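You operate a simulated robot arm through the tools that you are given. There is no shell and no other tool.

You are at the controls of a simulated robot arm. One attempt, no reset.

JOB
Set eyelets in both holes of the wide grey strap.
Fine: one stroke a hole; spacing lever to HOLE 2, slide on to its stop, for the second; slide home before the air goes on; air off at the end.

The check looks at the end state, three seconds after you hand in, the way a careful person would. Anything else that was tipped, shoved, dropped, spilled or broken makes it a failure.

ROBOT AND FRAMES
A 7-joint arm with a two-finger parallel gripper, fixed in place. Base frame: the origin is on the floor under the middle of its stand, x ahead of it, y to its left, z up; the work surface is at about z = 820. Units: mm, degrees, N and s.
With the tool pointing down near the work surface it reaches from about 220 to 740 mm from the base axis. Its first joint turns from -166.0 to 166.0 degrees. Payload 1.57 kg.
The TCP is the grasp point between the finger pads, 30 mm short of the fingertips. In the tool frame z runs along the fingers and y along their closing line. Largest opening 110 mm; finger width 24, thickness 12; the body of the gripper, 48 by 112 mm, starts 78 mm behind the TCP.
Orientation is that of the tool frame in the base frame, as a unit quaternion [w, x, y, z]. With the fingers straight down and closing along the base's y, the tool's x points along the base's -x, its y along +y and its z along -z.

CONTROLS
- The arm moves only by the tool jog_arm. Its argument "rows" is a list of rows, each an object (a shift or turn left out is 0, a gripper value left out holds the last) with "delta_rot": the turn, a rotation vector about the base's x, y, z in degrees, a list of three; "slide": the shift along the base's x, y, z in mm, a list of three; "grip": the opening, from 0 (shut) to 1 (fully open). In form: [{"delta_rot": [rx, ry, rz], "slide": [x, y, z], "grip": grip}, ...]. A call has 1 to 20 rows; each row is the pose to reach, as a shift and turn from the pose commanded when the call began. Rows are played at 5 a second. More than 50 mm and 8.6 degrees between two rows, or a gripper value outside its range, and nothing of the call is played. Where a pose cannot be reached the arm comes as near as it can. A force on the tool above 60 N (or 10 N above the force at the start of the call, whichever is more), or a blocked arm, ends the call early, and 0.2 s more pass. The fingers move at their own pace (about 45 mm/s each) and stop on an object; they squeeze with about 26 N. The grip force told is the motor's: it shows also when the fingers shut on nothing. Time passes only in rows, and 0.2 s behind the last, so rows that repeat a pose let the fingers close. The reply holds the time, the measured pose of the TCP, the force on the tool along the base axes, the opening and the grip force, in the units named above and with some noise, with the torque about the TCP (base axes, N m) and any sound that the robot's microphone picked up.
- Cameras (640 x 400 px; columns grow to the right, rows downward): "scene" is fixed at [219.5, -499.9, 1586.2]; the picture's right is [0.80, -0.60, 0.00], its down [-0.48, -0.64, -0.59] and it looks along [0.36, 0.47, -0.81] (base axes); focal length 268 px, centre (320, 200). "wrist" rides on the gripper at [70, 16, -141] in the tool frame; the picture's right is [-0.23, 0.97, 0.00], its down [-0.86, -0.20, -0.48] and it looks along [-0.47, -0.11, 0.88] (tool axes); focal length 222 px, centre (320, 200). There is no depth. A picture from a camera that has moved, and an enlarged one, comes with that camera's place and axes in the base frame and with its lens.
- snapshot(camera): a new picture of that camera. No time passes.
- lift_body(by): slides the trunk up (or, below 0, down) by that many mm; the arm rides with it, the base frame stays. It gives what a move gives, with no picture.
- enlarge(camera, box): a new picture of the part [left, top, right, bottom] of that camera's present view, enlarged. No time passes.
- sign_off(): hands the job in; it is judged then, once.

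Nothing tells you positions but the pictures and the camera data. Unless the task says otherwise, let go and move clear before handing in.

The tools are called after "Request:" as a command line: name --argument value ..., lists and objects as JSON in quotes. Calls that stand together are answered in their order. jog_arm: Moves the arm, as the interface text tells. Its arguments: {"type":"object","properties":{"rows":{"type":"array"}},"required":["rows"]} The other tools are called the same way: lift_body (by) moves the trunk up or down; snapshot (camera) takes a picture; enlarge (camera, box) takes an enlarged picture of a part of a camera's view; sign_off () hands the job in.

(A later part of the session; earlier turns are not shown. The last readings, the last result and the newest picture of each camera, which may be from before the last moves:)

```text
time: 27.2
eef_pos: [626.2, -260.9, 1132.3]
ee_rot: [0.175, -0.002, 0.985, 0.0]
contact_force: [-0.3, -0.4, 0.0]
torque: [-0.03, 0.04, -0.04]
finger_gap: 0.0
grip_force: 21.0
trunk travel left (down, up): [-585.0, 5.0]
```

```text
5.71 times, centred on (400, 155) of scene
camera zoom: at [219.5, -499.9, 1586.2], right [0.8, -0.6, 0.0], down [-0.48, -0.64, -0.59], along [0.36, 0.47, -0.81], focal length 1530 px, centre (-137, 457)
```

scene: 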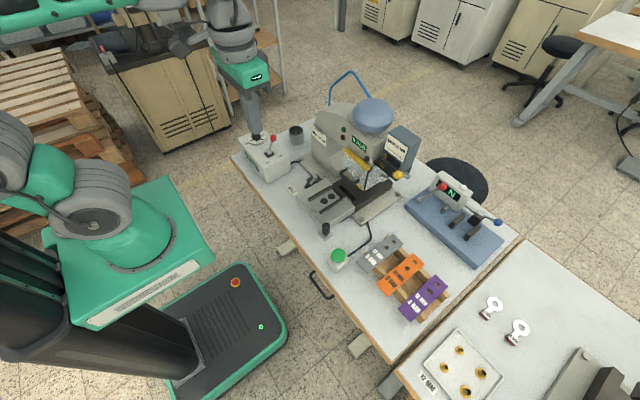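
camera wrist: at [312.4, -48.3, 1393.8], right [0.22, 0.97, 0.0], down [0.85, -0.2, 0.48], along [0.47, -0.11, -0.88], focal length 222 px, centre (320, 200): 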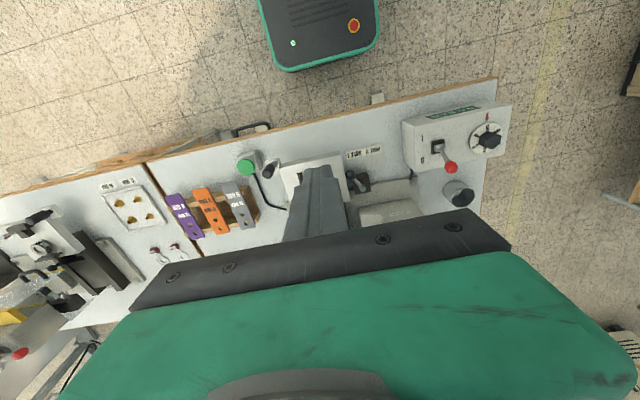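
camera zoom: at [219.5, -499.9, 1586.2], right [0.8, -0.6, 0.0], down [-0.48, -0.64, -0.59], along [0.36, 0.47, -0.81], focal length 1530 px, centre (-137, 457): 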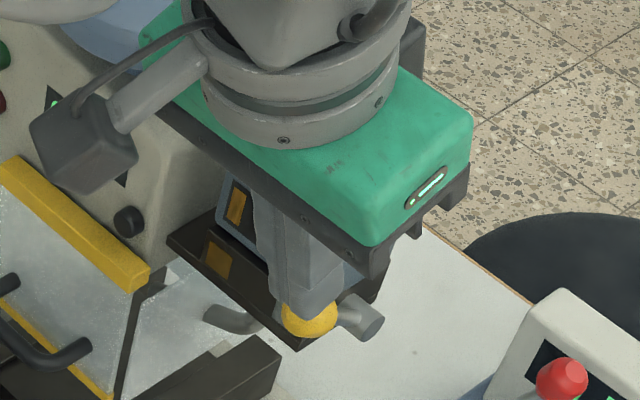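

Request:
jog_arm --rows '[{"slide": [8, 0, -12]}, {"slide": [10, 0, -22]}, {"slide": [6, 0, -34]}, {"slide": [3, 0, -46]}, {"slide": [1, 0, -56]}]'

Request:
enlarge --camera "wrist" --box '[260, 110, 420, 240]'

Request:
enlarge --camera "scene" --box '[360, 120, 440, 190]'

```text
time: 28.4
eef_pos: [629.0, -262.8, 1076.4]
ee_rot: [0.176, -0.001, 0.984, -0.001]
contact_force: [0.4, 0.6, 1.7]
torque: [0.02, -0.04, 0.01]
finger_gap: 0.0
grip_force: 21.5
trunk travel left (down, up): [-585.0, 5.0]
```

```text
3.08 times, centred on (340, 175) of wrist
camera zoom: at [514.9, -246.3, 1185.0], right [0.21, 0.97, 0.08], down [0.64, -0.2, 0.75], along [0.74, -0.11, -0.66], focal length 684 px, centre (258, 277)
```

zoom: 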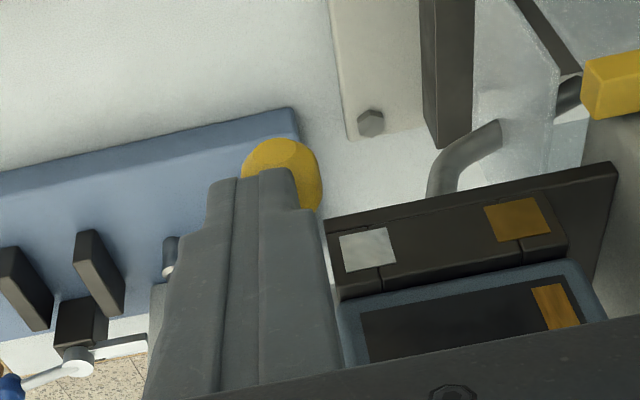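

```text
5.71 times, centred on (400, 155) of scene
camera zoom: at [219.5, -499.9, 1586.2], right [0.8, -0.6, 0.0], down [-0.48, -0.64, -0.59], along [0.36, 0.47, -0.81], focal length 1530 px, centre (-137, 457)
```

zoom: 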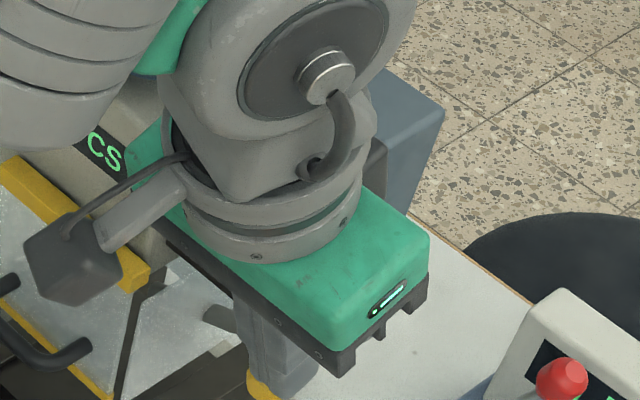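

Request:
jog_arm --rows '[{"slide": [-2, 0, -7]}, {"slide": [-2, 0, -13]}, {"slide": [0, 0, -19]}, {"slide": [2, 0, -25]}]'

Request:
enlarge --camera "wrist" --box '[260, 110, 420, 240]'

```text
time: 29.6
eef_pos: [627.4, -263.0, 1064.7]
ee_rot: [0.183, -0.003, 0.983, -0.005]
contact_force: [-30.6, 10.3, 28.2]
torque: [0.52, 0.57, 0.39]
finger_gap: 0.2
grip_force: 21.5
trunk travel left (down, up): [-585.0, 5.0]
stopped in row 4: the force on the tool passed its limit at 61 N (the readings are from after the stop); the commanded pose is now the measured one
```

```text
3.08 times, centred on (340, 175) of wrist
camera zoom: at [511.4, -246.5, 1169.9], right [0.21, 0.98, 0.07], down [0.63, -0.19, 0.76], along [0.75, -0.11, -0.65], focal length 684 px, centre (258, 277)
```

zoom: 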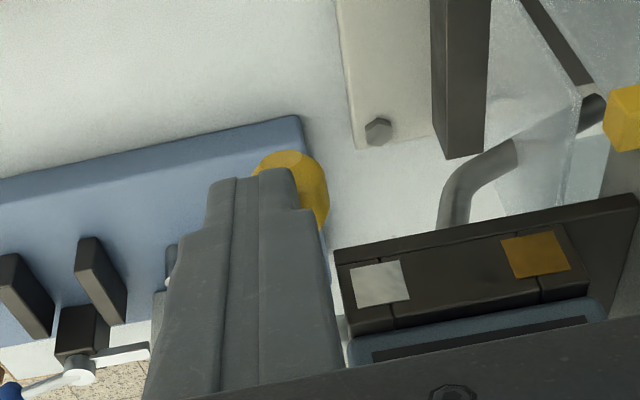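

That was the lever's own lower stop. I'll back away and look at the window again.

Request:
jog_arm --rows '[{"slide": [-4, 0, 12]}, {"slide": [-6, 0, 40]}, {"slide": [-15, 0, 75]}, {"slide": [-35, 0, 105]}, {"slide": [-65, 5, 125]}]'

Request:
snapshot --camera "wrist"

Request:
enlarge --camera "wrist" --box '[260, 110, 420, 240]'

Request:
enlarge --camera "scene" --box '[360, 120, 440, 190]'

```text
time: 30.8
eef_pos: [566.6, -260.3, 1182.9]
ee_rot: [0.181, -0.003, 0.983, -0.003]
contact_force: [-0.8, -0.3, 0.6]
torque: [-0.02, 0.01, 0.01]
finger_gap: 0.1
grip_force: 21.8
trunk travel left (down, up): [-585.0, 5.0]
```

```text
taken
camera wrist: at [451.0, -243.5, 1290.1], right [0.21, 0.98, 0.07], down [0.63, -0.19, 0.75], along [0.75, -0.11, -0.66], focal length 222 px, centre (320, 200)
```

wrist: 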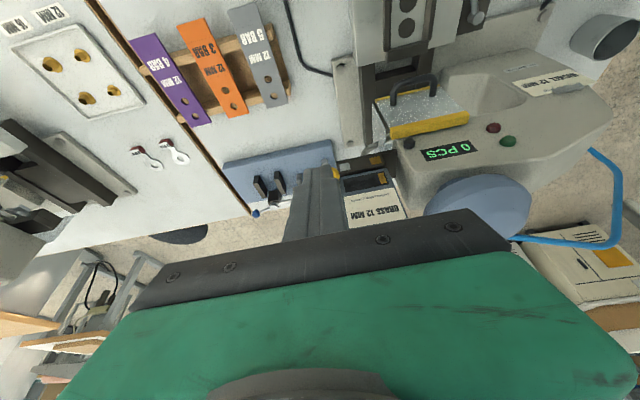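

```text
3.08 times, centred on (340, 175) of wrist
camera zoom: at [451.0, -243.5, 1290.1], right [0.21, 0.98, 0.07], down [0.63, -0.19, 0.75], along [0.75, -0.11, -0.66], focal length 684 px, centre (258, 277)
```

zoom: 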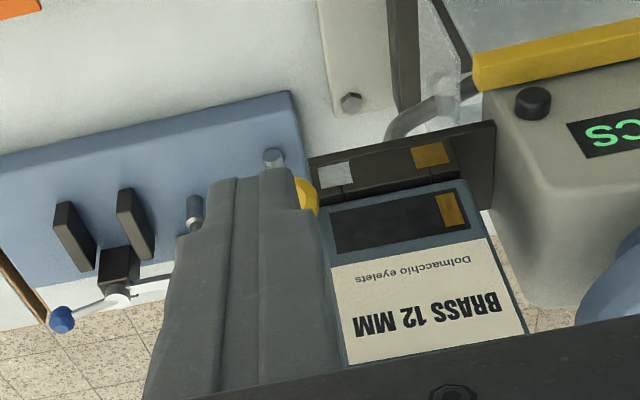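

```text
5.71 times, centred on (400, 155) of scene
camera zoom: at [219.5, -499.9, 1586.2], right [0.8, -0.6, 0.0], down [-0.48, -0.64, -0.59], along [0.36, 0.47, -0.81], focal length 1530 px, centre (-137, 457)
```

zoom: 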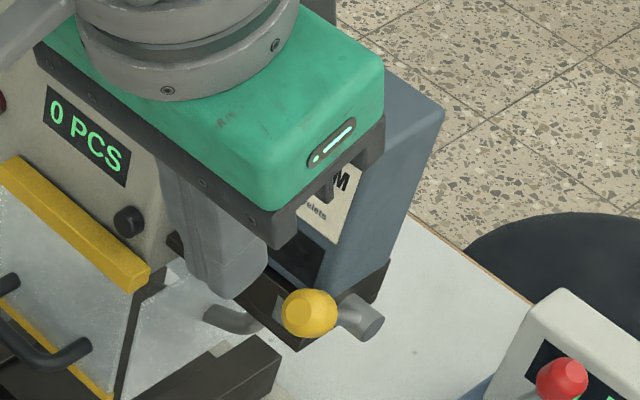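

Pulling the lever changes nothing visible. Before going on I want a side view of the lever and magazine to understand the mechanism.

Request:
jog_arm --rows '[{"delta_rot": [0, 0, 8], "slide": [0, -20, -10]}, {"delta_rot": [0, 0, 16], "slide": [5, -40, -15]}, {"delta_rot": [0, 0, 24], "slide": [10, -55, -20]}, {"delta_rot": [0, 0, 32], "slide": [15, -65, -25]}, {"delta_rot": [0, 0, 40], "slide": [20, -70, -30]}, {"delta_rot": [0, 0, 48], "slide": [25, -75, -32]}, {"delta_rot": [0, 0, 56], "slide": [30, -75, -32]}]'

Request:
snapshot --camera "wrist"

Request:
enlarge --camera "wrist" --box '[260, 100, 420, 240]'

```text
time: 32.4
eef_pos: [524.1, -326.3, 1092.4]
ee_rot: [0.16, -0.465, 0.867, 0.081]
contact_force: [0.8, -0.6, -1.5]
torque: [0.06, -0.05, 0.02]
finger_gap: 0.2
grip_force: 21.5
out of reach, approached as far as the arm can: row 5, 6, 7
trunk travel left (down, up): [-585.0, 5.0]
```

```text
taken
camera wrist: at [446.0, -413.3, 1199.9], right [-0.69, 0.72, 0.07], down [0.51, 0.42, 0.75], along [0.51, 0.56, -0.65], focal length 222 px, centre (320, 200)
```

wrist: 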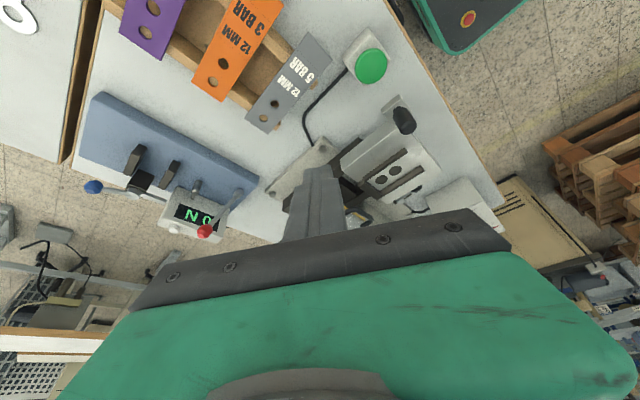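

```text
2.86 times, centred on (340, 170) of wrist
camera zoom: at [446.0, -413.3, 1199.9], right [-0.69, 0.72, 0.07], down [0.51, 0.42, 0.75], along [0.51, 0.56, -0.65], focal length 635 px, centre (263, 286)
```

zoom: 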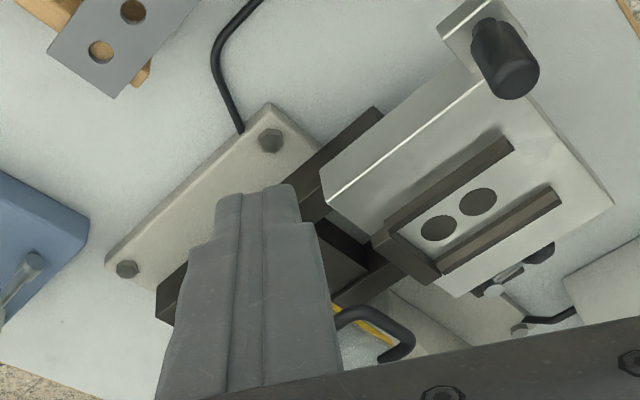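

The magazine mechanism offers no nickel from here, and the only nickel magazine is far outside my reach. I'll come back to that concern at the end and get on with the strap: straighten the tool and look down at the rack.

Request:
jog_arm --rows '[{"delta_rot": [-1.2, 2.4, -7.0], "slide": [-4, 2, -5]}, {"delta_rot": [-2.4, 4.8, -14.0], "slide": [-8, 4, -10]}, {"delta_rot": [-3.6, 7.2, -21.0], "slide": [-12, 6, -15]}, {"delta_rot": [-4.85, 9.6, -28.0], "slide": [-16, 8, -20]}, {"delta_rot": [-6.1, 12.0, -35.0], "slide": [-20, 10, -30]}, {"delta_rot": [-7.3, 14.4, -42.0], "slide": [-24, 12, -40]}, {"delta_rot": [-8.5, 16.8, -49.0], "slide": [-28, 13, -55]}, {"delta_rot": [-9.7, 19.2, -55.9], "slide": [-31, 14, -70]}]'

Request:
snapshot --camera "wrist"

Request:
enlarge --camera "wrist" --box '[200, 60, 420, 230]'

```text
time: 34.2
eef_pos: [498.2, -316.3, 1023.1]
ee_rot: [0.001, 0.004, 1.0, 0.0]
contact_force: [-0.5, -0.1, -0.2]
torque: [-0.02, 0.04, 0.01]
finger_gap: 0.1
grip_force: 21.4
trunk travel left (down, up): [-585.0, 5.0]
```

```text
taken
camera wrist: at [428.0, -299.4, 1163.3], right [0.23, 0.97, 0.0], down [0.85, -0.2, 0.48], along [0.47, -0.11, -0.88], focal length 222 px, centre (320, 200)
```

wrist: 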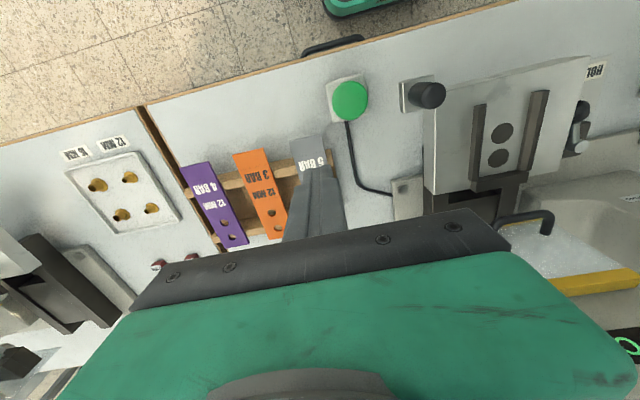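

```text
2.35 times, centred on (310, 145) of wrist
camera zoom: at [428.0, -299.4, 1163.3], right [0.23, 0.97, 0.0], down [0.85, -0.2, 0.48], along [0.47, -0.11, -0.88], focal length 523 px, centre (344, 329)
```

zoom: 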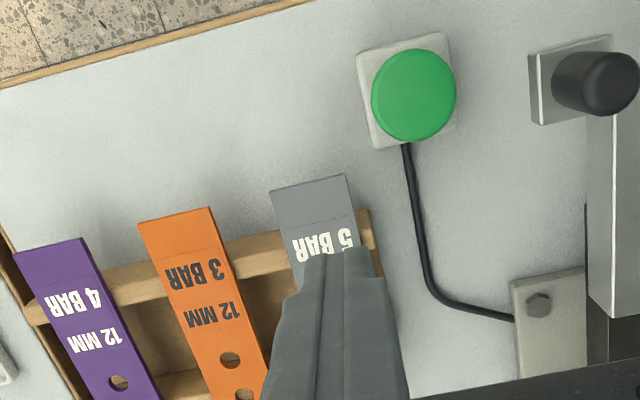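

The grey strap's near end overhangs the front rail at about x 492 to 515, with its top near z 860. I'll open the gripper and step back and up for an accurate view of the whole strap.

Request:
jog_arm --rows '[{"slide": [-10, -1, 30], "grip": 1.0}, {"slide": [-20, -2, 60]}, {"slide": [-28, -4, 77]}, {"slide": [-28, -4, 77]}, {"slide": [-28, -4, 77]}, {"slide": [-28, -4, 77]}]'

Request:
snapshot --camera "wrist"

Request:
enlarge --camera "wrist" --box '[270, 120, 390, 230]'

```text
time: 35.6
eef_pos: [470.5, -320.2, 1099.2]
ee_rot: [0.001, 0.003, 1.0, 0.0]
contact_force: [-0.8, 0.1, 0.0]
torque: [0.01, -0.01, 0.01]
finger_gap: 110.0
grip_force: 0.0
trunk travel left (down, up): [-585.0, 5.0]
```

```text
taken
camera wrist: at [400.3, -303.3, 1239.6], right [0.23, 0.97, 0.0], down [0.85, -0.2, 0.48], along [0.47, -0.11, -0.88], focal length 222 px, centre (320, 200)
```

wrist: 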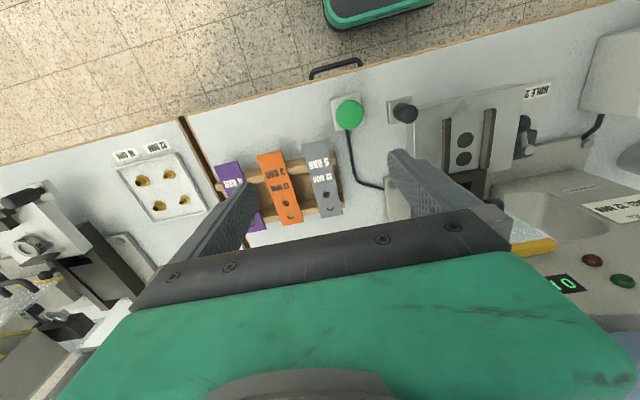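

```text
3.64 times, centred on (330, 175) of wrist
camera zoom: at [400.3, -303.3, 1239.6], right [0.23, 0.97, 0.0], down [0.85, -0.2, 0.48], along [0.47, -0.11, -0.88], focal length 808 px, centre (284, 291)
```

zoom: 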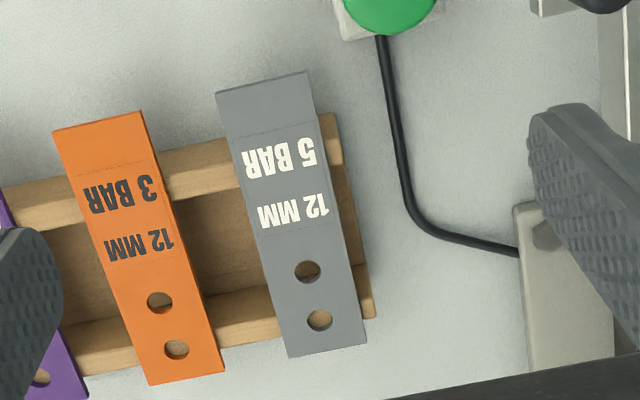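

The strap spans x 491 to 644 and y -358 to -314, aligned with the base axes. Next I'll measure the nest on the slide from the same height.

Request:
jog_arm --rows '[{"slide": [-7, 40, 0]}, {"slide": [-14, 80, 0]}, {"slide": [-20, 120, 0]}, {"slide": [-27, 160, 0]}, {"slide": [-34, 200, 0]}, {"slide": [-40, 235, 0]}]'

Request:
snapshot --camera "wrist"

Request:
enlarge --camera "wrist" --box '[250, 100, 410, 240]'

Request:
enlarge --camera "wrist" --box '[390, 80, 550, 180]'

```text
time: 37.0
eef_pos: [428.4, -83.7, 1099.5]
ee_rot: [0.001, 0.002, 1.0, 0.001]
contact_force: [0.0, -0.3, 0.0]
torque: [-0.01, 0.0, 0.0]
finger_gap: 110.0
grip_force: 0.1
trunk travel left (down, up): [-585.0, 5.0]
```

```text
taken
camera wrist: at [358.5, -68.4, 1241.0], right [0.23, 0.97, 0.0], down [0.85, -0.2, 0.48], along [0.47, -0.11, -0.88], focal length 222 px, centre (320, 200)
```

wrist: 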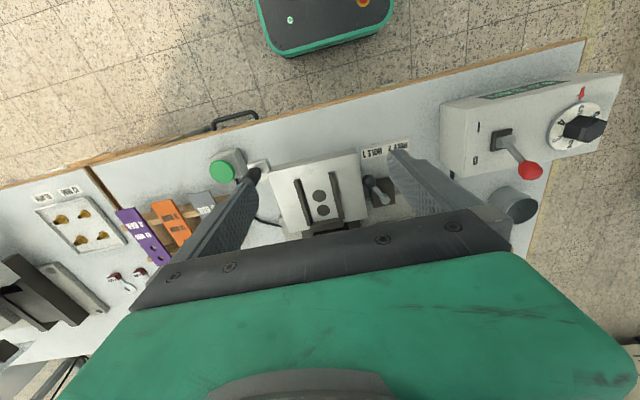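

```text
2.86 times, centred on (330, 170) of wrist
camera zoom: at [358.5, -68.4, 1241.0], right [0.23, 0.97, 0.0], down [0.85, -0.2, 0.48], along [0.47, -0.11, -0.88], focal length 635 px, centre (291, 286)
```

zoom: 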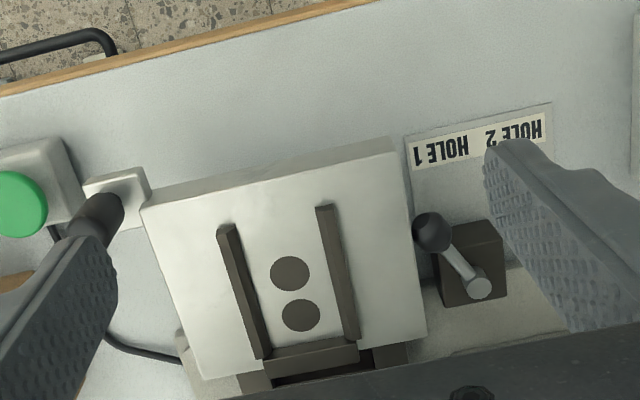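

```text
4.00 times, centred on (470, 130) of wrist
camera zoom: at [358.5, -68.4, 1241.0], right [0.23, 0.97, 0.0], down [0.85, -0.2, 0.48], along [0.47, -0.11, -0.88], focal length 888 px, centre (-280, 480)
```

zoom: 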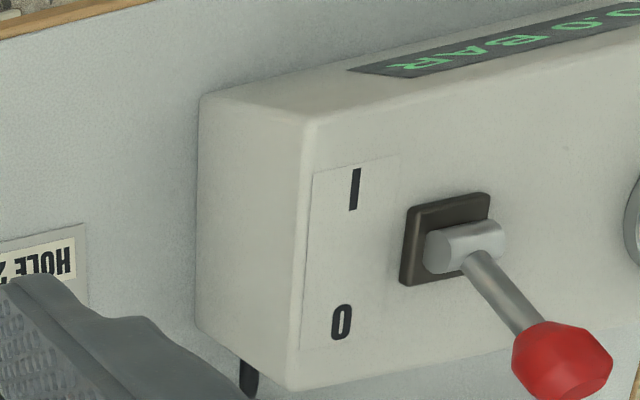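

The nest surface is near z 900, with its rails centred at y of about -108 and its stop at x of about 580. I'll go back to the strap and hover over its overhanging end with the gripper slightly wider than the strap.

Request:
jog_arm --rows '[{"slide": [10, -40, 0], "grip": 0.47}, {"slide": [20, -80, -5]}, {"slide": [30, -120, -15]}, {"slide": [42, -160, -30]}, {"slide": [55, -200, -50]}, {"slide": [65, -235, -75]}, {"slide": [69, -251, -115]}, {"slide": [69, -251, -150]}]'

Request:
snapshot --camera "wrist"

Request:
enlarge --camera "wrist" --box '[230, 100, 410, 240]'

Request:
enlarge --camera "scene" --box '[310, 210, 430, 290]'

```text
time: 38.8
eef_pos: [499.4, -335.1, 948.4]
ee_rot: [0.002, 0.001, 1.0, -0.001]
contact_force: [0.0, -0.2, -0.1]
torque: [0.01, 0.03, -0.02]
finger_gap: 51.8
grip_force: 0.1
trunk travel left (down, up): [-585.0, 5.0]
```

```text
taken
camera wrist: at [429.4, -318.8, 1088.7], right [0.23, 0.97, 0.0], down [0.85, -0.2, 0.48], along [0.47, -0.11, -0.88], focal length 222 px, centre (320, 200)
```

wrist: 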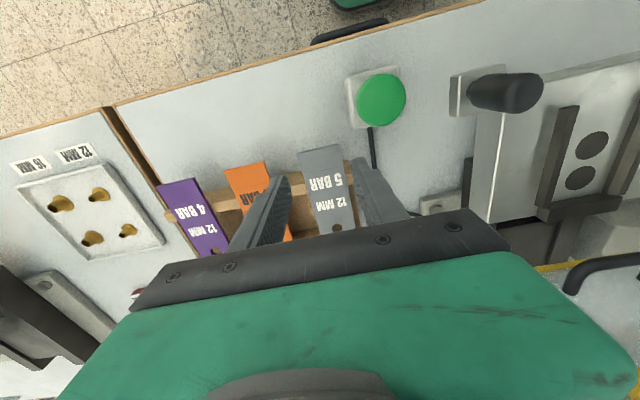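

```text
2.86 times, centred on (320, 170) of wrist
camera zoom: at [429.4, -318.8, 1088.7], right [0.23, 0.97, 0.0], down [0.85, -0.2, 0.48], along [0.47, -0.11, -0.88], focal length 635 px, centre (320, 286)
```

zoom: 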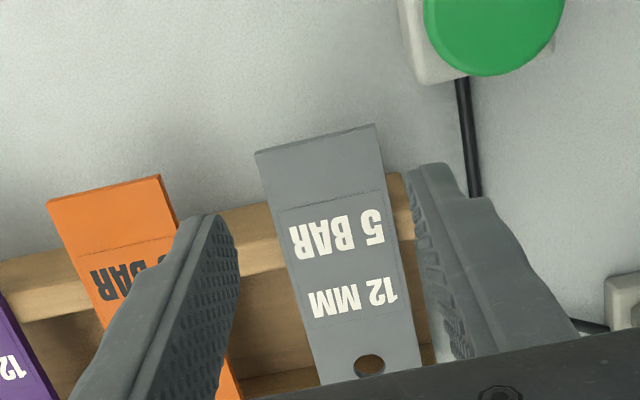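

```text
5.00 times, centred on (370, 250) of scene
camera zoom: at [219.5, -499.9, 1586.2], right [0.8, -0.6, 0.0], down [-0.48, -0.64, -0.59], along [0.36, 0.47, -0.81], focal length 1339 px, centre (70, -50)
```

zoom: 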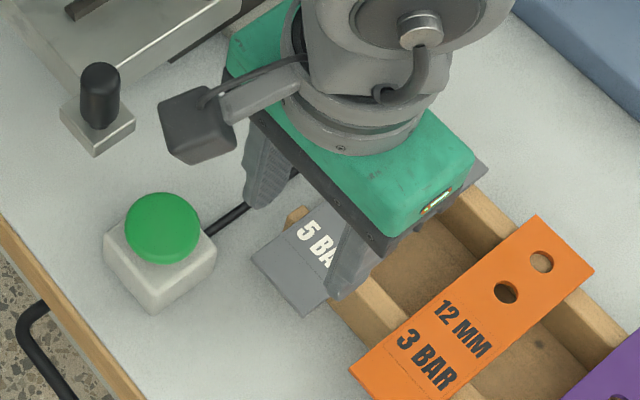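

The fingers are aligned with the strap's end. I'll descend and close on its edges.

Request:
jog_arm --rows '[{"slide": [-1, 0, -20]}, {"slide": [-2, 0, -40]}, {"slide": [-2, 0, -52]}, {"slide": [-2, 0, -61]}]'

Request:
enlarge --camera "wrist" --box '[230, 100, 410, 240]'

Request:
enlarge --camera "scene" --box '[330, 220, 410, 280]'

```text
time: 39.8
eef_pos: [497.4, -335.7, 886.7]
ee_rot: [0.001, 0.003, 1.0, 0.0]
contact_force: [-0.4, 0.6, -0.4]
torque: [-0.02, -0.01, 0.01]
finger_gap: 51.7
grip_force: 0.1
trunk travel left (down, up): [-585.0, 5.0]
```

```text
2.86 times, centred on (320, 170) of wrist
camera zoom: at [427.1, -319.2, 1027.8], right [0.23, 0.97, 0.0], down [0.85, -0.2, 0.48], along [0.47, -0.11, -0.88], focal length 635 px, centre (320, 286)
```

zoom: 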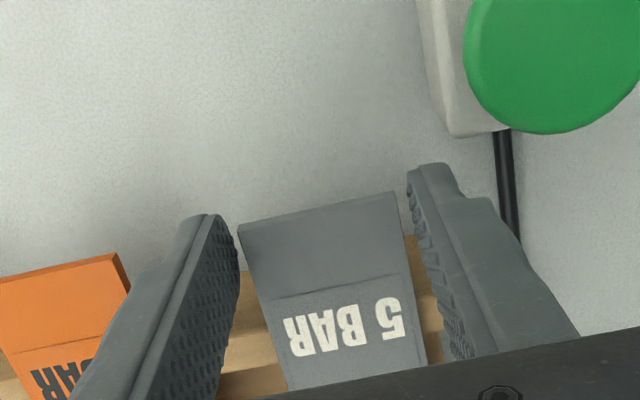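

```text
6.67 times, centred on (370, 250) of scene
camera zoom: at [219.5, -499.9, 1586.2], right [0.8, -0.6, 0.0], down [-0.48, -0.64, -0.59], along [0.36, 0.47, -0.81], focal length 1785 px, centre (-13, -133)
```

zoom: 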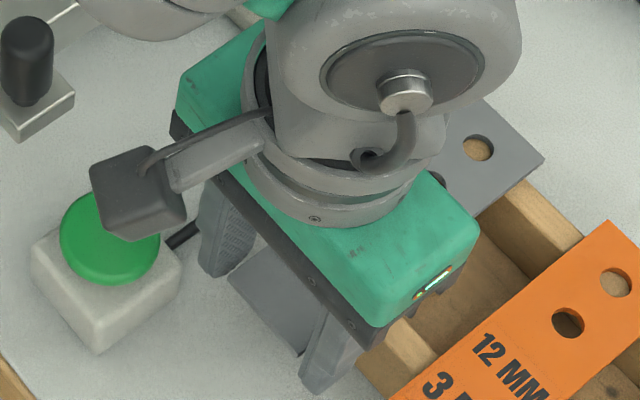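

Request:
jog_arm --rows '[{"slide": [0, 0, 0], "grip": 0.2}, {"slide": [0, 0, 0], "grip": 0.2}, {"slide": [0, 0, 0], "grip": 0.2}]'

Request:
enlarge --camera "wrist" --box '[230, 100, 410, 240]'

```text
time: 40.6
eef_pos: [497.5, -336.6, 888.1]
ee_rot: [0.001, 0.002, 1.0, 0.0]
contact_force: [0.1, -0.7, -0.4]
torque: [0.01, 0.01, -0.01]
finger_gap: 42.9
grip_force: 25.2
trunk travel left (down, up): [-585.0, 5.0]
```

```text
2.86 times, centred on (320, 170) of wrist
camera zoom: at [427.2, -319.1, 1028.2], right [0.23, 0.97, 0.0], down [0.85, -0.2, 0.48], along [0.47, -0.11, -0.88], focal length 635 px, centre (320, 286)
```

zoom: 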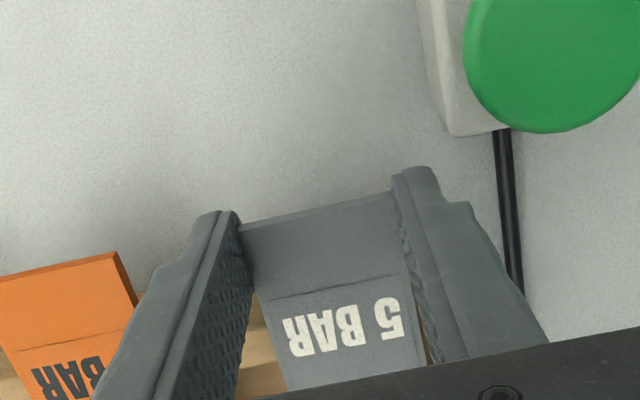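

I have the strap (gap 42.9 mm). I'll lift it straight up and check how it hangs.

Request:
jog_arm --rows '[{"slide": [0, 0, 15]}, {"slide": [0, 0, 40]}, {"slide": [0, 0, 70]}, {"slide": [0, 0, 100]}]'

Request:
snapshot --camera "wrist"

Request:
enlarge --camera "scene" --box '[310, 180, 450, 310]'

```text
time: 41.6
eef_pos: [496.8, -336.0, 990.3]
ee_rot: [0.0, 0.003, 1.0, 0.0]
contact_force: [-0.2, 0.0, -0.4]
torque: [-0.03, 0.02, 0.0]
finger_gap: 21.9
grip_force: 0.1
trunk travel left (down, up): [-585.0, 5.0]
```

```text
taken
camera wrist: at [426.6, -319.7, 1130.8], right [0.23, 0.97, 0.0], down [0.85, -0.2, 0.48], along [0.47, -0.11, -0.88], focal length 222 px, centre (320, 200)
```

wrist: 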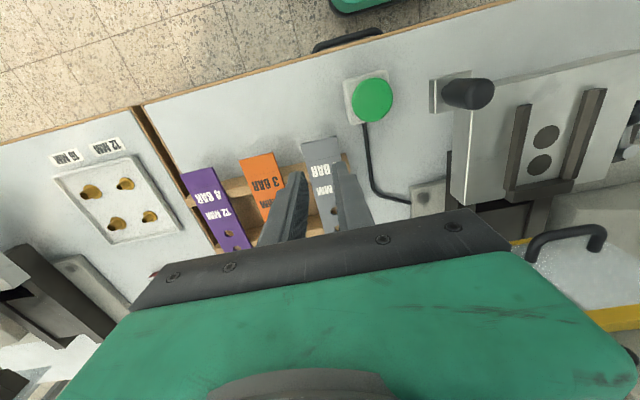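

```text
3.08 times, centred on (380, 245) of scene
camera zoom: at [219.5, -499.9, 1586.2], right [0.8, -0.6, 0.0], down [-0.48, -0.64, -0.59], along [0.36, 0.47, -0.81], focal length 824 px, centre (135, 62)
```

zoom: 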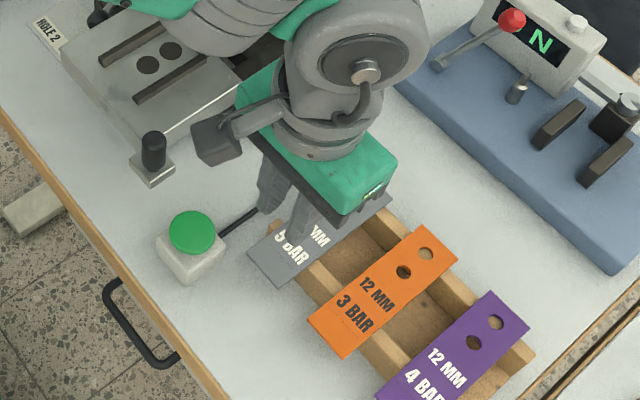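

The strap slipped out of the fingertips and is still on the rack. I'll check its pose before trying a firmer hold.

Request:
jog_arm --rows '[{"slide": [-10, 0, 30], "grip": 0.9}, {"slide": [-26, 15, 70], "grip": 0.9}, {"slide": [-26, 15, 110], "grip": 0.9}, {"slide": [-26, 15, 110], "grip": 0.9}]'

Request:
enlarge --camera "wrist" --box '[270, 120, 390, 230]'

Request:
enlarge --camera "scene" --box '[340, 220, 440, 300]'

```text
time: 42.6
eef_pos: [469.6, -319.9, 1099.5]
ee_rot: [0.001, 0.003, 1.0, 0.0]
contact_force: [-0.3, 0.3, -0.2]
torque: [0.0, -0.01, -0.01]
finger_gap: 98.9
grip_force: 0.0
trunk travel left (down, up): [-585.0, 5.0]
```

```text
3.64 times, centred on (330, 175) of wrist
camera zoom: at [400.2, -304.4, 1240.6], right [0.23, 0.97, 0.0], down [0.85, -0.2, 0.48], along [0.47, -0.11, -0.88], focal length 808 px, centre (284, 291)
```

zoom: 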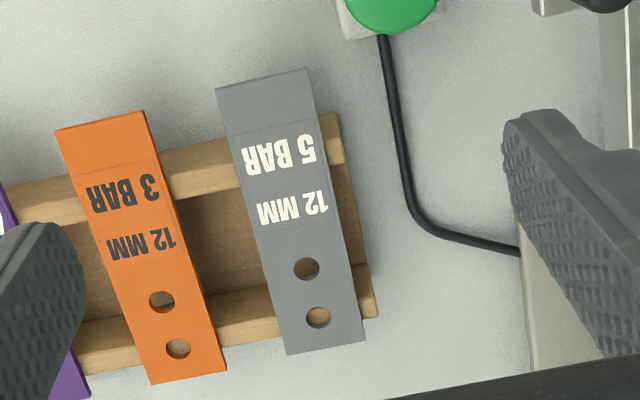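

```text
5.00 times, centred on (390, 260) of scene
camera zoom: at [219.5, -499.9, 1586.2], right [0.8, -0.6, 0.0], down [-0.48, -0.64, -0.59], along [0.36, 0.47, -0.81], focal length 1339 px, centre (-30, -100)
```

zoom: 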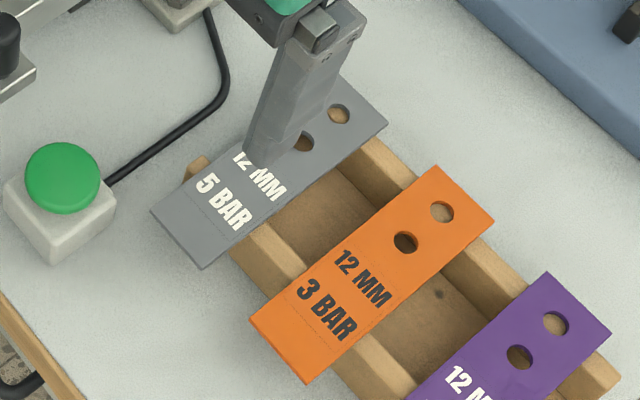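

The strap is fine, shifted only about 2 mm. The tip area grips poorly, so this time I'll take it at the pads by lowering the TCP to strap height.

Request:
jog_arm --rows '[{"slide": [10, -6, -40], "grip": 0.47}, {"slide": [20, -12, -80]}, {"slide": [27, -16, -120]}, {"slide": [28, -16, -160]}, {"slide": [28, -16, -190]}, {"slide": [28, -16, -210]}, {"slide": [28, -16, -222]}, {"slide": [28, -16, -232]}]'

Request:
enlarge --camera "wrist" --box '[230, 100, 410, 240]'

```text
time: 44.4
eef_pos: [499.1, -336.5, 866.1]
ee_rot: [0.001, 0.003, 1.0, 0.0]
contact_force: [-0.1, 0.4, -0.5]
torque: [0.0, 0.0, 0.04]
finger_gap: 51.7
grip_force: 0.1
trunk travel left (down, up): [-585.0, 5.0]
```

```text
2.86 times, centred on (320, 170) of wrist
camera zoom: at [429.0, -320.4, 1006.9], right [0.23, 0.97, 0.0], down [0.85, -0.2, 0.48], along [0.47, -0.11, -0.88], focal length 635 px, centre (320, 286)
```

zoom: 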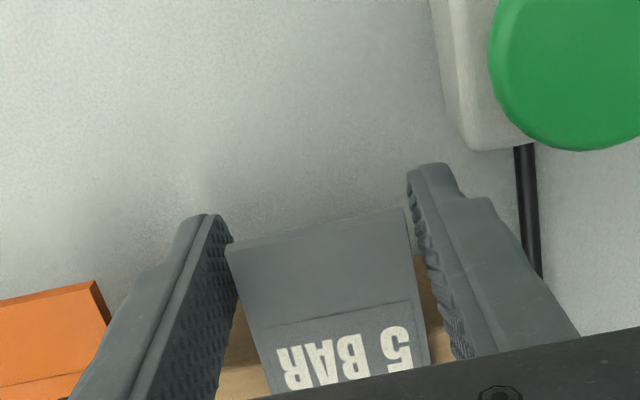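

Request:
jog_arm --rows '[{"slide": [0, 0, 0], "grip": 0.1}, {"slide": [0, 0, 0], "grip": 0.1}, {"slide": [0, 0, 0], "grip": 0.1}, {"slide": [0, 0, 0], "grip": 0.1}]'

Request:
jog_arm --rows '[{"slide": [0, 0, 5], "grip": 0.1}, {"slide": [0, 0, 10]}, {"slide": [0, 0, 16]}, {"slide": [0, 0, 24]}]'

Request:
enlarge --camera "wrist" --box '[230, 100, 410, 240]'

Request:
enlarge --camera "scene" --box '[330, 200, 430, 290]'

```text
time: 45.4
eef_pos: [500.0, -337.1, 865.6]
ee_rot: [0.002, 0.003, 1.0, 0.0]
contact_force: [0.4, -0.3, -0.2]
torque: [-0.01, 0.0, 0.0]
finger_gap: 42.9
grip_force: 26.3
trunk travel left (down, up): [-585.0, 5.0]
```

```text
time: 46.4
eef_pos: [499.1, -336.5, 891.0]
ee_rot: [0.001, 0.003, 1.0, 0.0]
contact_force: [-0.1, 0.6, -0.9]
torque: [-0.03, 0.02, 0.01]
finger_gap: 43.1
grip_force: 25.9
trunk travel left (down, up): [-585.0, 5.0]
```

```text
2.86 times, centred on (320, 170) of wrist
camera zoom: at [428.6, -320.5, 1031.5], right [0.23, 0.97, 0.0], down [0.85, -0.2, 0.48], along [0.47, -0.11, -0.88], focal length 635 px, centre (320, 286)
```

zoom: 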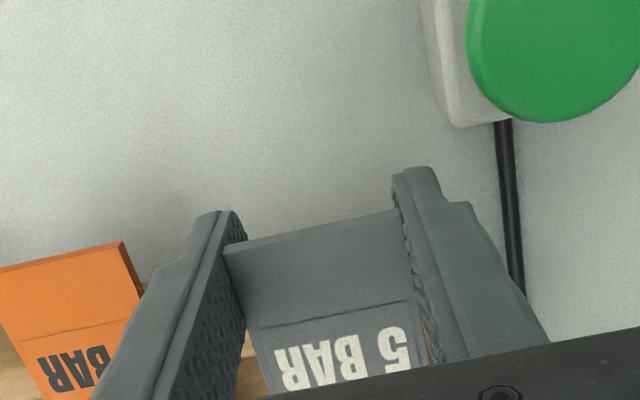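

```text
4.44 times, centred on (380, 245) of scene
camera zoom: at [219.5, -499.9, 1586.2], right [0.8, -0.6, 0.0], down [-0.48, -0.64, -0.59], along [0.36, 0.47, -0.81], focal length 1190 px, centre (53, 0)
```

zoom: 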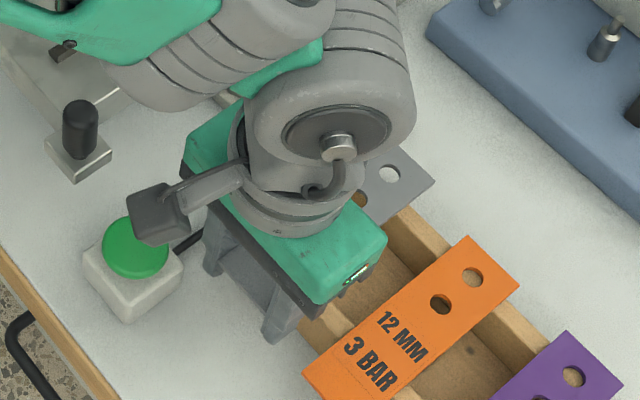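

It holds this time. I'll lift further, gently, and check that it stays level.

Request:
jog_arm --rows '[{"slide": [0, 0, 15]}, {"slide": [0, 0, 30]}, {"slide": [0, 0, 45]}, {"slide": [0, 0, 60]}, {"slide": [0, 0, 75]}, {"slide": [0, 0, 90]}]'

Request:
snapshot --camera "wrist"

Request:
enlarge --camera "scene" --box '[330, 180, 450, 290]'

```text
time: 47.8
eef_pos: [499.1, -337.6, 979.9]
ee_rot: [0.001, 0.003, 1.0, 0.0]
contact_force: [0.1, -0.7, -0.6]
torque: [0.02, 0.02, -0.01]
finger_gap: 43.4
grip_force: 26.1
trunk travel left (down, up): [-585.0, 5.0]
```

```text
taken
camera wrist: at [429.1, -321.0, 1121.0], right [0.23, 0.97, 0.0], down [0.85, -0.2, 0.48], along [0.47, -0.11, -0.88], focal length 222 px, centre (320, 200)
```

wrist: 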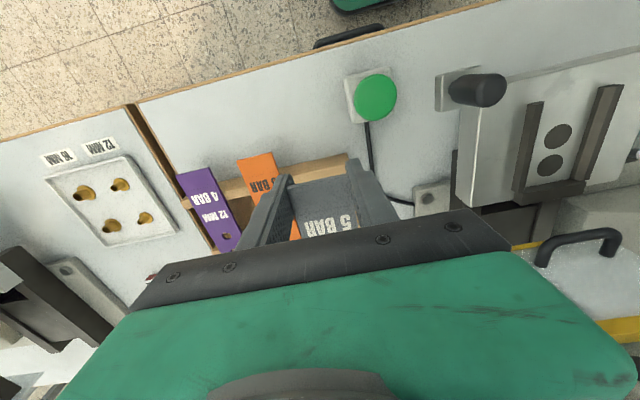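

```text
3.64 times, centred on (390, 235) of scene
camera zoom: at [219.5, -499.9, 1586.2], right [0.8, -0.6, 0.0], down [-0.48, -0.64, -0.59], along [0.36, 0.47, -0.81], focal length 974 px, centre (66, 73)
```

zoom: 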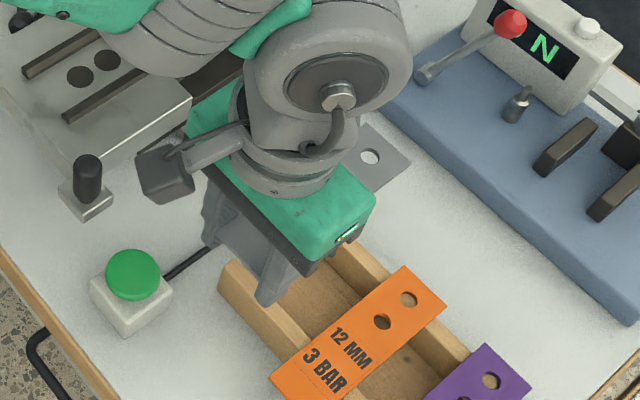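

The strap is held level. I'll pull back in x first to stay clear of the guard, then carry it over to hover in front of the nest.

Request:
jog_arm --rows '[{"slide": [-20, 0, 15]}, {"slide": [-40, 10, 25]}, {"slide": [-60, 30, 30]}, {"slide": [-66, 60, 30]}, {"slide": [-66, 95, 30]}, {"slide": [-66, 130, 30]}, {"slide": [-66, 165, 30]}, {"slide": [-66, 195, 30]}, {"slide": [-66, 215, 30]}, {"slide": [-66, 227, 30]}]'

Request:
snapshot --camera "wrist"

Request:
enlarge --camera "scene" --box '[260, 130, 400, 240]'

```text
time: 50.0
eef_pos: [432.0, -108.7, 1008.7]
ee_rot: [0.001, 0.003, 1.0, 0.0]
contact_force: [-0.1, -0.8, -0.1]
torque: [-0.01, 0.01, 0.01]
finger_gap: 43.0
grip_force: 25.6
trunk travel left (down, up): [-585.0, 5.0]
```

```text
taken
camera wrist: at [361.8, -92.5, 1150.2], right [0.23, 0.97, 0.0], down [0.85, -0.2, 0.48], along [0.47, -0.11, -0.88], focal length 222 px, centre (320, 200)
```

wrist: 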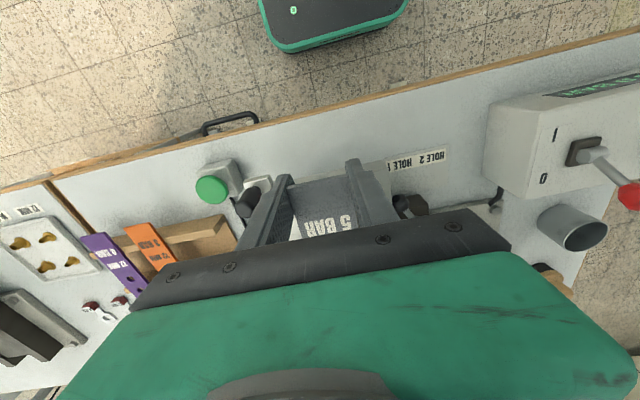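

```text
3.64 times, centred on (330, 185) of scene
camera zoom: at [219.5, -499.9, 1586.2], right [0.8, -0.6, 0.0], down [-0.48, -0.64, -0.59], along [0.36, 0.47, -0.81], focal length 974 px, centre (284, 254)
```

zoom: 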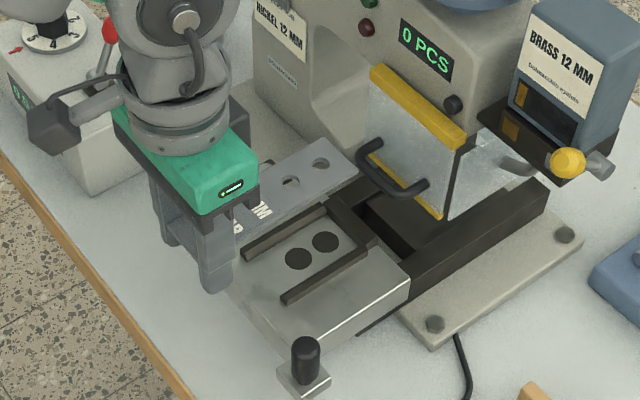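

The strap hovers over the nest, and the guard handle (about x 602) is clear of its far end. I'll lower to just above the rails and compare the edges at high zoom.

Request:
jog_arm --rows '[{"slide": [3, 0.3, -25]}, {"slide": [6, 0.3, -50]}, {"slide": [8, 0.3, -70]}, {"slide": [8, 0.3, -79]}]'

Request:
enlarge --camera "scene" --box '[290, 165, 370, 225]'

Request:
enlarge --camera "wrist" --box '[230, 130, 430, 240]'

```text
time: 51.0
eef_pos: [441.5, -109.3, 930.0]
ee_rot: [0.003, 0.003, 1.0, 0.0]
contact_force: [0.4, 0.5, -1.8]
torque: [-0.01, -0.01, -0.02]
finger_gap: 42.5
grip_force: 25.3
trunk travel left (down, up): [-585.0, 5.0]
```

```text
6.67 times, centred on (330, 195) of scene
camera zoom: at [219.5, -499.9, 1586.2], right [0.8, -0.6, 0.0], down [-0.48, -0.64, -0.59], along [0.36, 0.47, -0.81], focal length 1785 px, centre (253, 233)
```

zoom: 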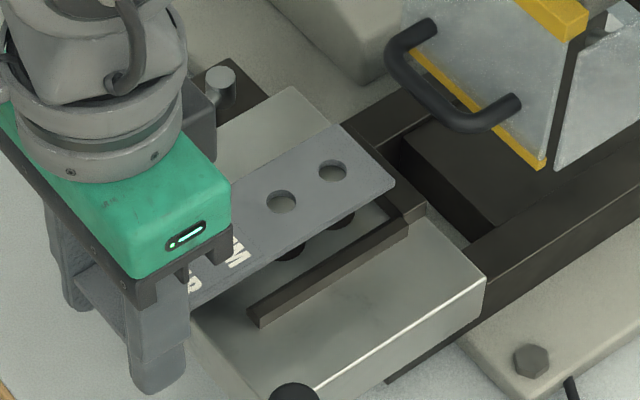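

```text
3.20 times, centred on (330, 185) of wrist
camera zoom: at [370.7, -92.8, 1072.0], right [0.23, 0.97, 0.0], down [0.85, -0.2, 0.48], along [0.47, -0.11, -0.88], focal length 711 px, centre (288, 248)
```

zoom: 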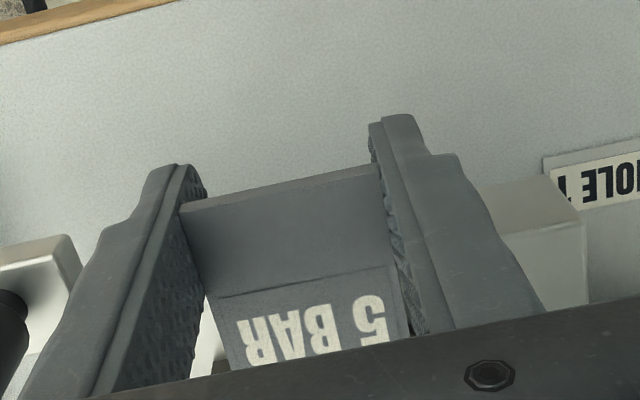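

Request:
enlarge --camera "scene" --box '[316, 176, 356, 206]'

Request:
enlarge --camera "scene" --box '[296, 190, 336, 220]'

```text
13.33 times, centred on (336, 191) of scene
camera zoom: at [219.5, -499.9, 1586.2], right [0.8, -0.6, 0.0], down [-0.48, -0.64, -0.59], along [0.36, 0.47, -0.81], focal length 3570 px, centre (107, 320)
```

zoom: 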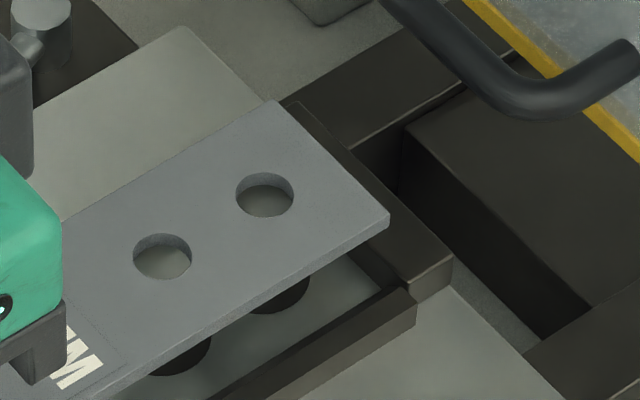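

```text
13.33 times, centred on (316, 205) of scene
camera zoom: at [219.5, -499.9, 1586.2], right [0.8, -0.6, 0.0], down [-0.48, -0.64, -0.59], along [0.36, 0.47, -0.81], focal length 3570 px, centre (373, 133)
```

zoom: 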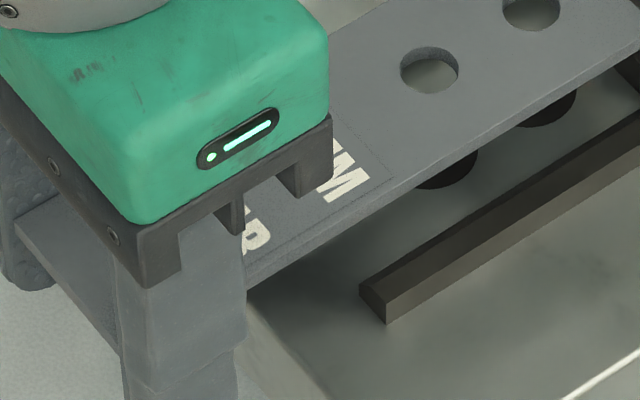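

The rails have sloped lead-ins, so the strap will centre itself. I'll back off 2 mm in x and lower it onto the nest.

Request:
jog_arm --rows '[{"slide": [-2, 0.5, -10]}, {"slide": [-2, 0.5, -16]}, {"slide": [-2, 0.5, -20]}, {"slide": [-2, 0.5, -23]}]'

Request:
enlarge --camera "scene" --box '[306, 172, 356, 210]'

```text
time: 52.0
eef_pos: [439.4, -109.7, 908.4]
ee_rot: [0.0, 0.002, 1.0, 0.0]
contact_force: [-0.5, 0.5, -0.3]
torque: [0.01, 0.0, -0.03]
finger_gap: 43.1
grip_force: 26.5
trunk travel left (down, up): [-585.0, 5.0]
```

```text
10.53 times, centred on (331, 191) of scene
camera zoom: at [219.5, -499.9, 1586.2], right [0.8, -0.6, 0.0], down [-0.48, -0.64, -0.59], along [0.36, 0.47, -0.81], focal length 2818 px, centre (204, 295)
```

zoom: 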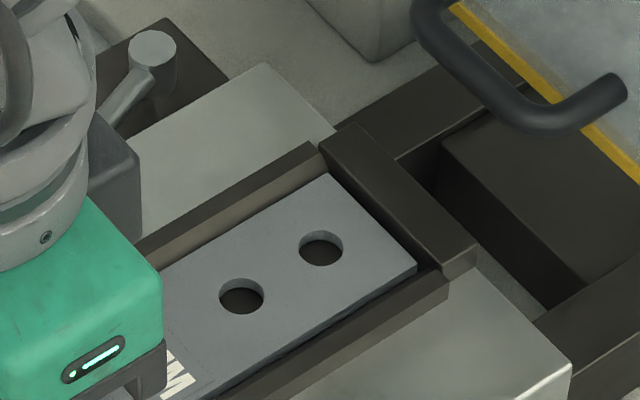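

The strap sits in the nest with its holes over the dies. I'll lower the last few millimetres and let go.

Request:
jog_arm --rows '[{"slide": [0, 0, -2]}, {"slide": [0, 0, -3.5]}, {"slide": [0, 0, -4.5]}]'

Request:
enlarge --camera "scene" --box '[306, 172, 356, 210]'

```text
time: 52.8
eef_pos: [440.6, -109.8, 905.0]
ee_rot: [0.003, 0.001, 1.0, -0.001]
contact_force: [-3.0, 1.7, 18.1]
torque: [0.02, -0.66, 0.05]
finger_gap: 43.0
grip_force: 26.1
trunk travel left (down, up): [-585.0, 5.0]
```

```text
10.53 times, centred on (331, 191) of scene
camera zoom: at [219.5, -499.9, 1586.2], right [0.8, -0.6, 0.0], down [-0.48, -0.64, -0.59], along [0.36, 0.47, -0.81], focal length 2818 px, centre (204, 295)
```

zoom: 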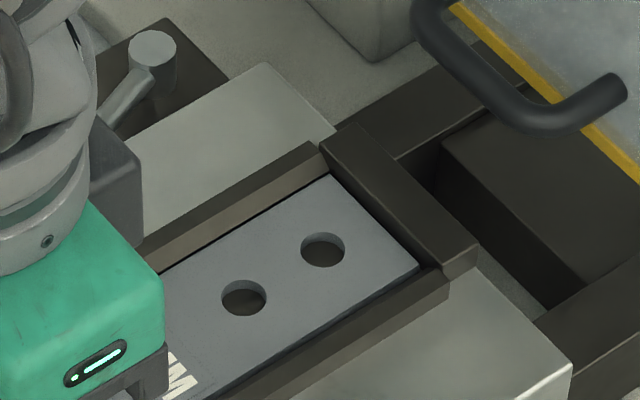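

It is down on the nest. I'll ease off slightly, open, and rise clear.

Request:
jog_arm --rows '[{"slide": [0, 0, 1.5]}, {"slide": [0, 0, 1.5], "grip": 0.48}, {"slide": [0, 0, 1.5], "grip": 0.48}, {"slide": [0, 0, 15], "grip": 0.48}, {"slide": [0, 0, 45], "grip": 0.48}, {"slide": [-10, 0, 80], "grip": 0.48}, {"slide": [-20, 0, 110], "grip": 0.48}]'

Request:
enlarge --camera "scene" --box '[286, 162, 366, 226]'

Request:
snapshot --camera "wrist"

```text
time: 54.4
eef_pos: [418.5, -110.4, 1012.8]
ee_rot: [0.001, 0.002, 1.0, 0.001]
contact_force: [0.2, 0.7, 0.3]
torque: [0.01, -0.02, 0.02]
finger_gap: 52.7
grip_force: 0.0
trunk travel left (down, up): [-585.0, 5.0]
```

```text
6.25 times, centred on (326, 194) of scene
camera zoom: at [219.5, -499.9, 1586.2], right [0.8, -0.6, 0.0], down [-0.48, -0.64, -0.59], along [0.36, 0.47, -0.81], focal length 1673 px, centre (282, 238)
```

zoom: 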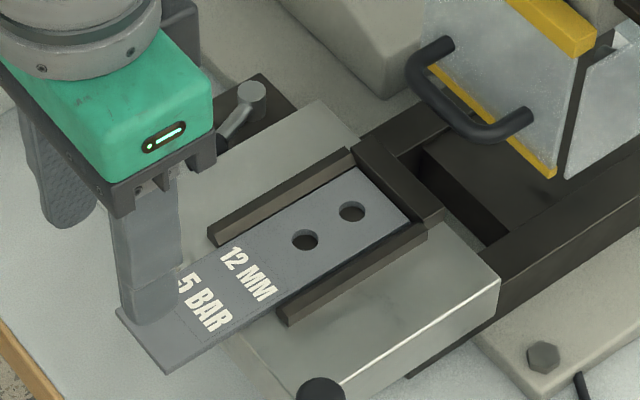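

```text
taken
camera wrist: at [348.5, -93.9, 1153.8], right [0.23, 0.97, 0.0], down [0.85, -0.2, 0.48], along [0.47, -0.11, -0.88], focal length 222 px, centre (320, 200)
```

wrist: 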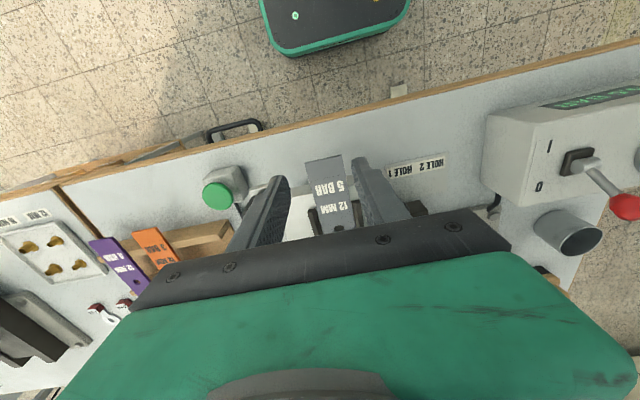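

The strap is in the nest. I'll close the fingers and nudge its near end gently so it seats against the stop.

Request:
jog_arm --rows '[{"slide": [-20, 1.4, 0], "grip": 0.0}, {"slide": [-20, 1.4, -35], "grip": 0.0}, {"slide": [-20, 1.4, -70], "grip": 0.0}, {"slide": [-20, 1.4, -95], "grip": 0.0}, {"slide": [-8, 1.4, -95], "grip": 0.0}]'

Request:
enlarge --camera "wrist" --box '[240, 120, 420, 240]'

Request:
enlarge --camera "scene" --box '[326, 172, 356, 196]'

```text
time: 55.6
eef_pos: [411.1, -107.3, 916.6]
ee_rot: [0.001, 0.001, 1.0, 0.0]
contact_force: [-0.7, -0.4, -0.6]
torque: [-0.03, 0.01, 0.0]
finger_gap: 0.0
grip_force: 21.0
trunk travel left (down, up): [-585.0, 5.0]
```

```text
3.33 times, centred on (330, 180) of wrist
camera zoom: at [341.2, -91.7, 1058.3], right [0.23, 0.97, 0.0], down [0.85, -0.2, 0.48], along [0.47, -0.11, -0.88], focal length 740 px, centre (287, 267)
```

zoom: 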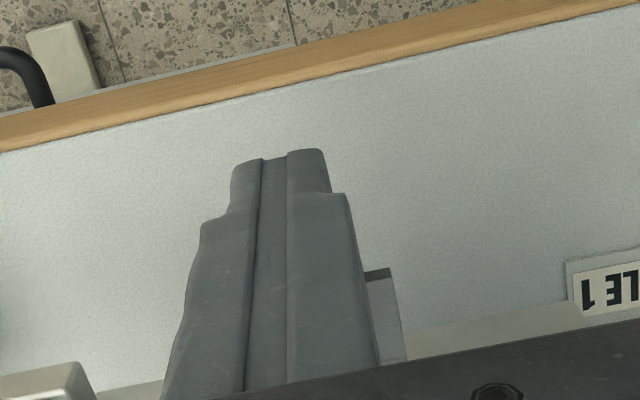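

```text
16.00 times, centred on (341, 184) of scene
camera zoom: at [219.5, -499.9, 1586.2], right [0.8, -0.6, 0.0], down [-0.48, -0.64, -0.59], along [0.36, 0.47, -0.81], focal length 4284 px, centre (-16, 456)
```

zoom: 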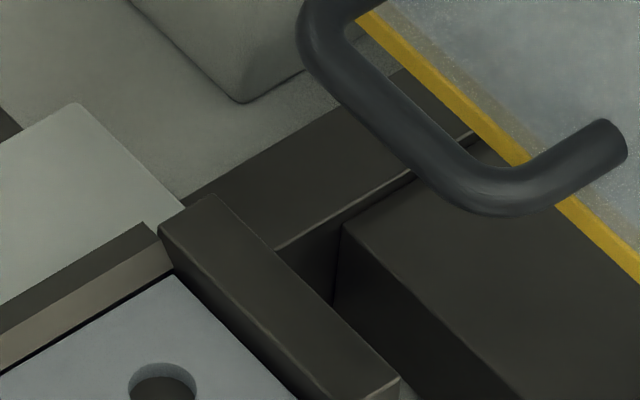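

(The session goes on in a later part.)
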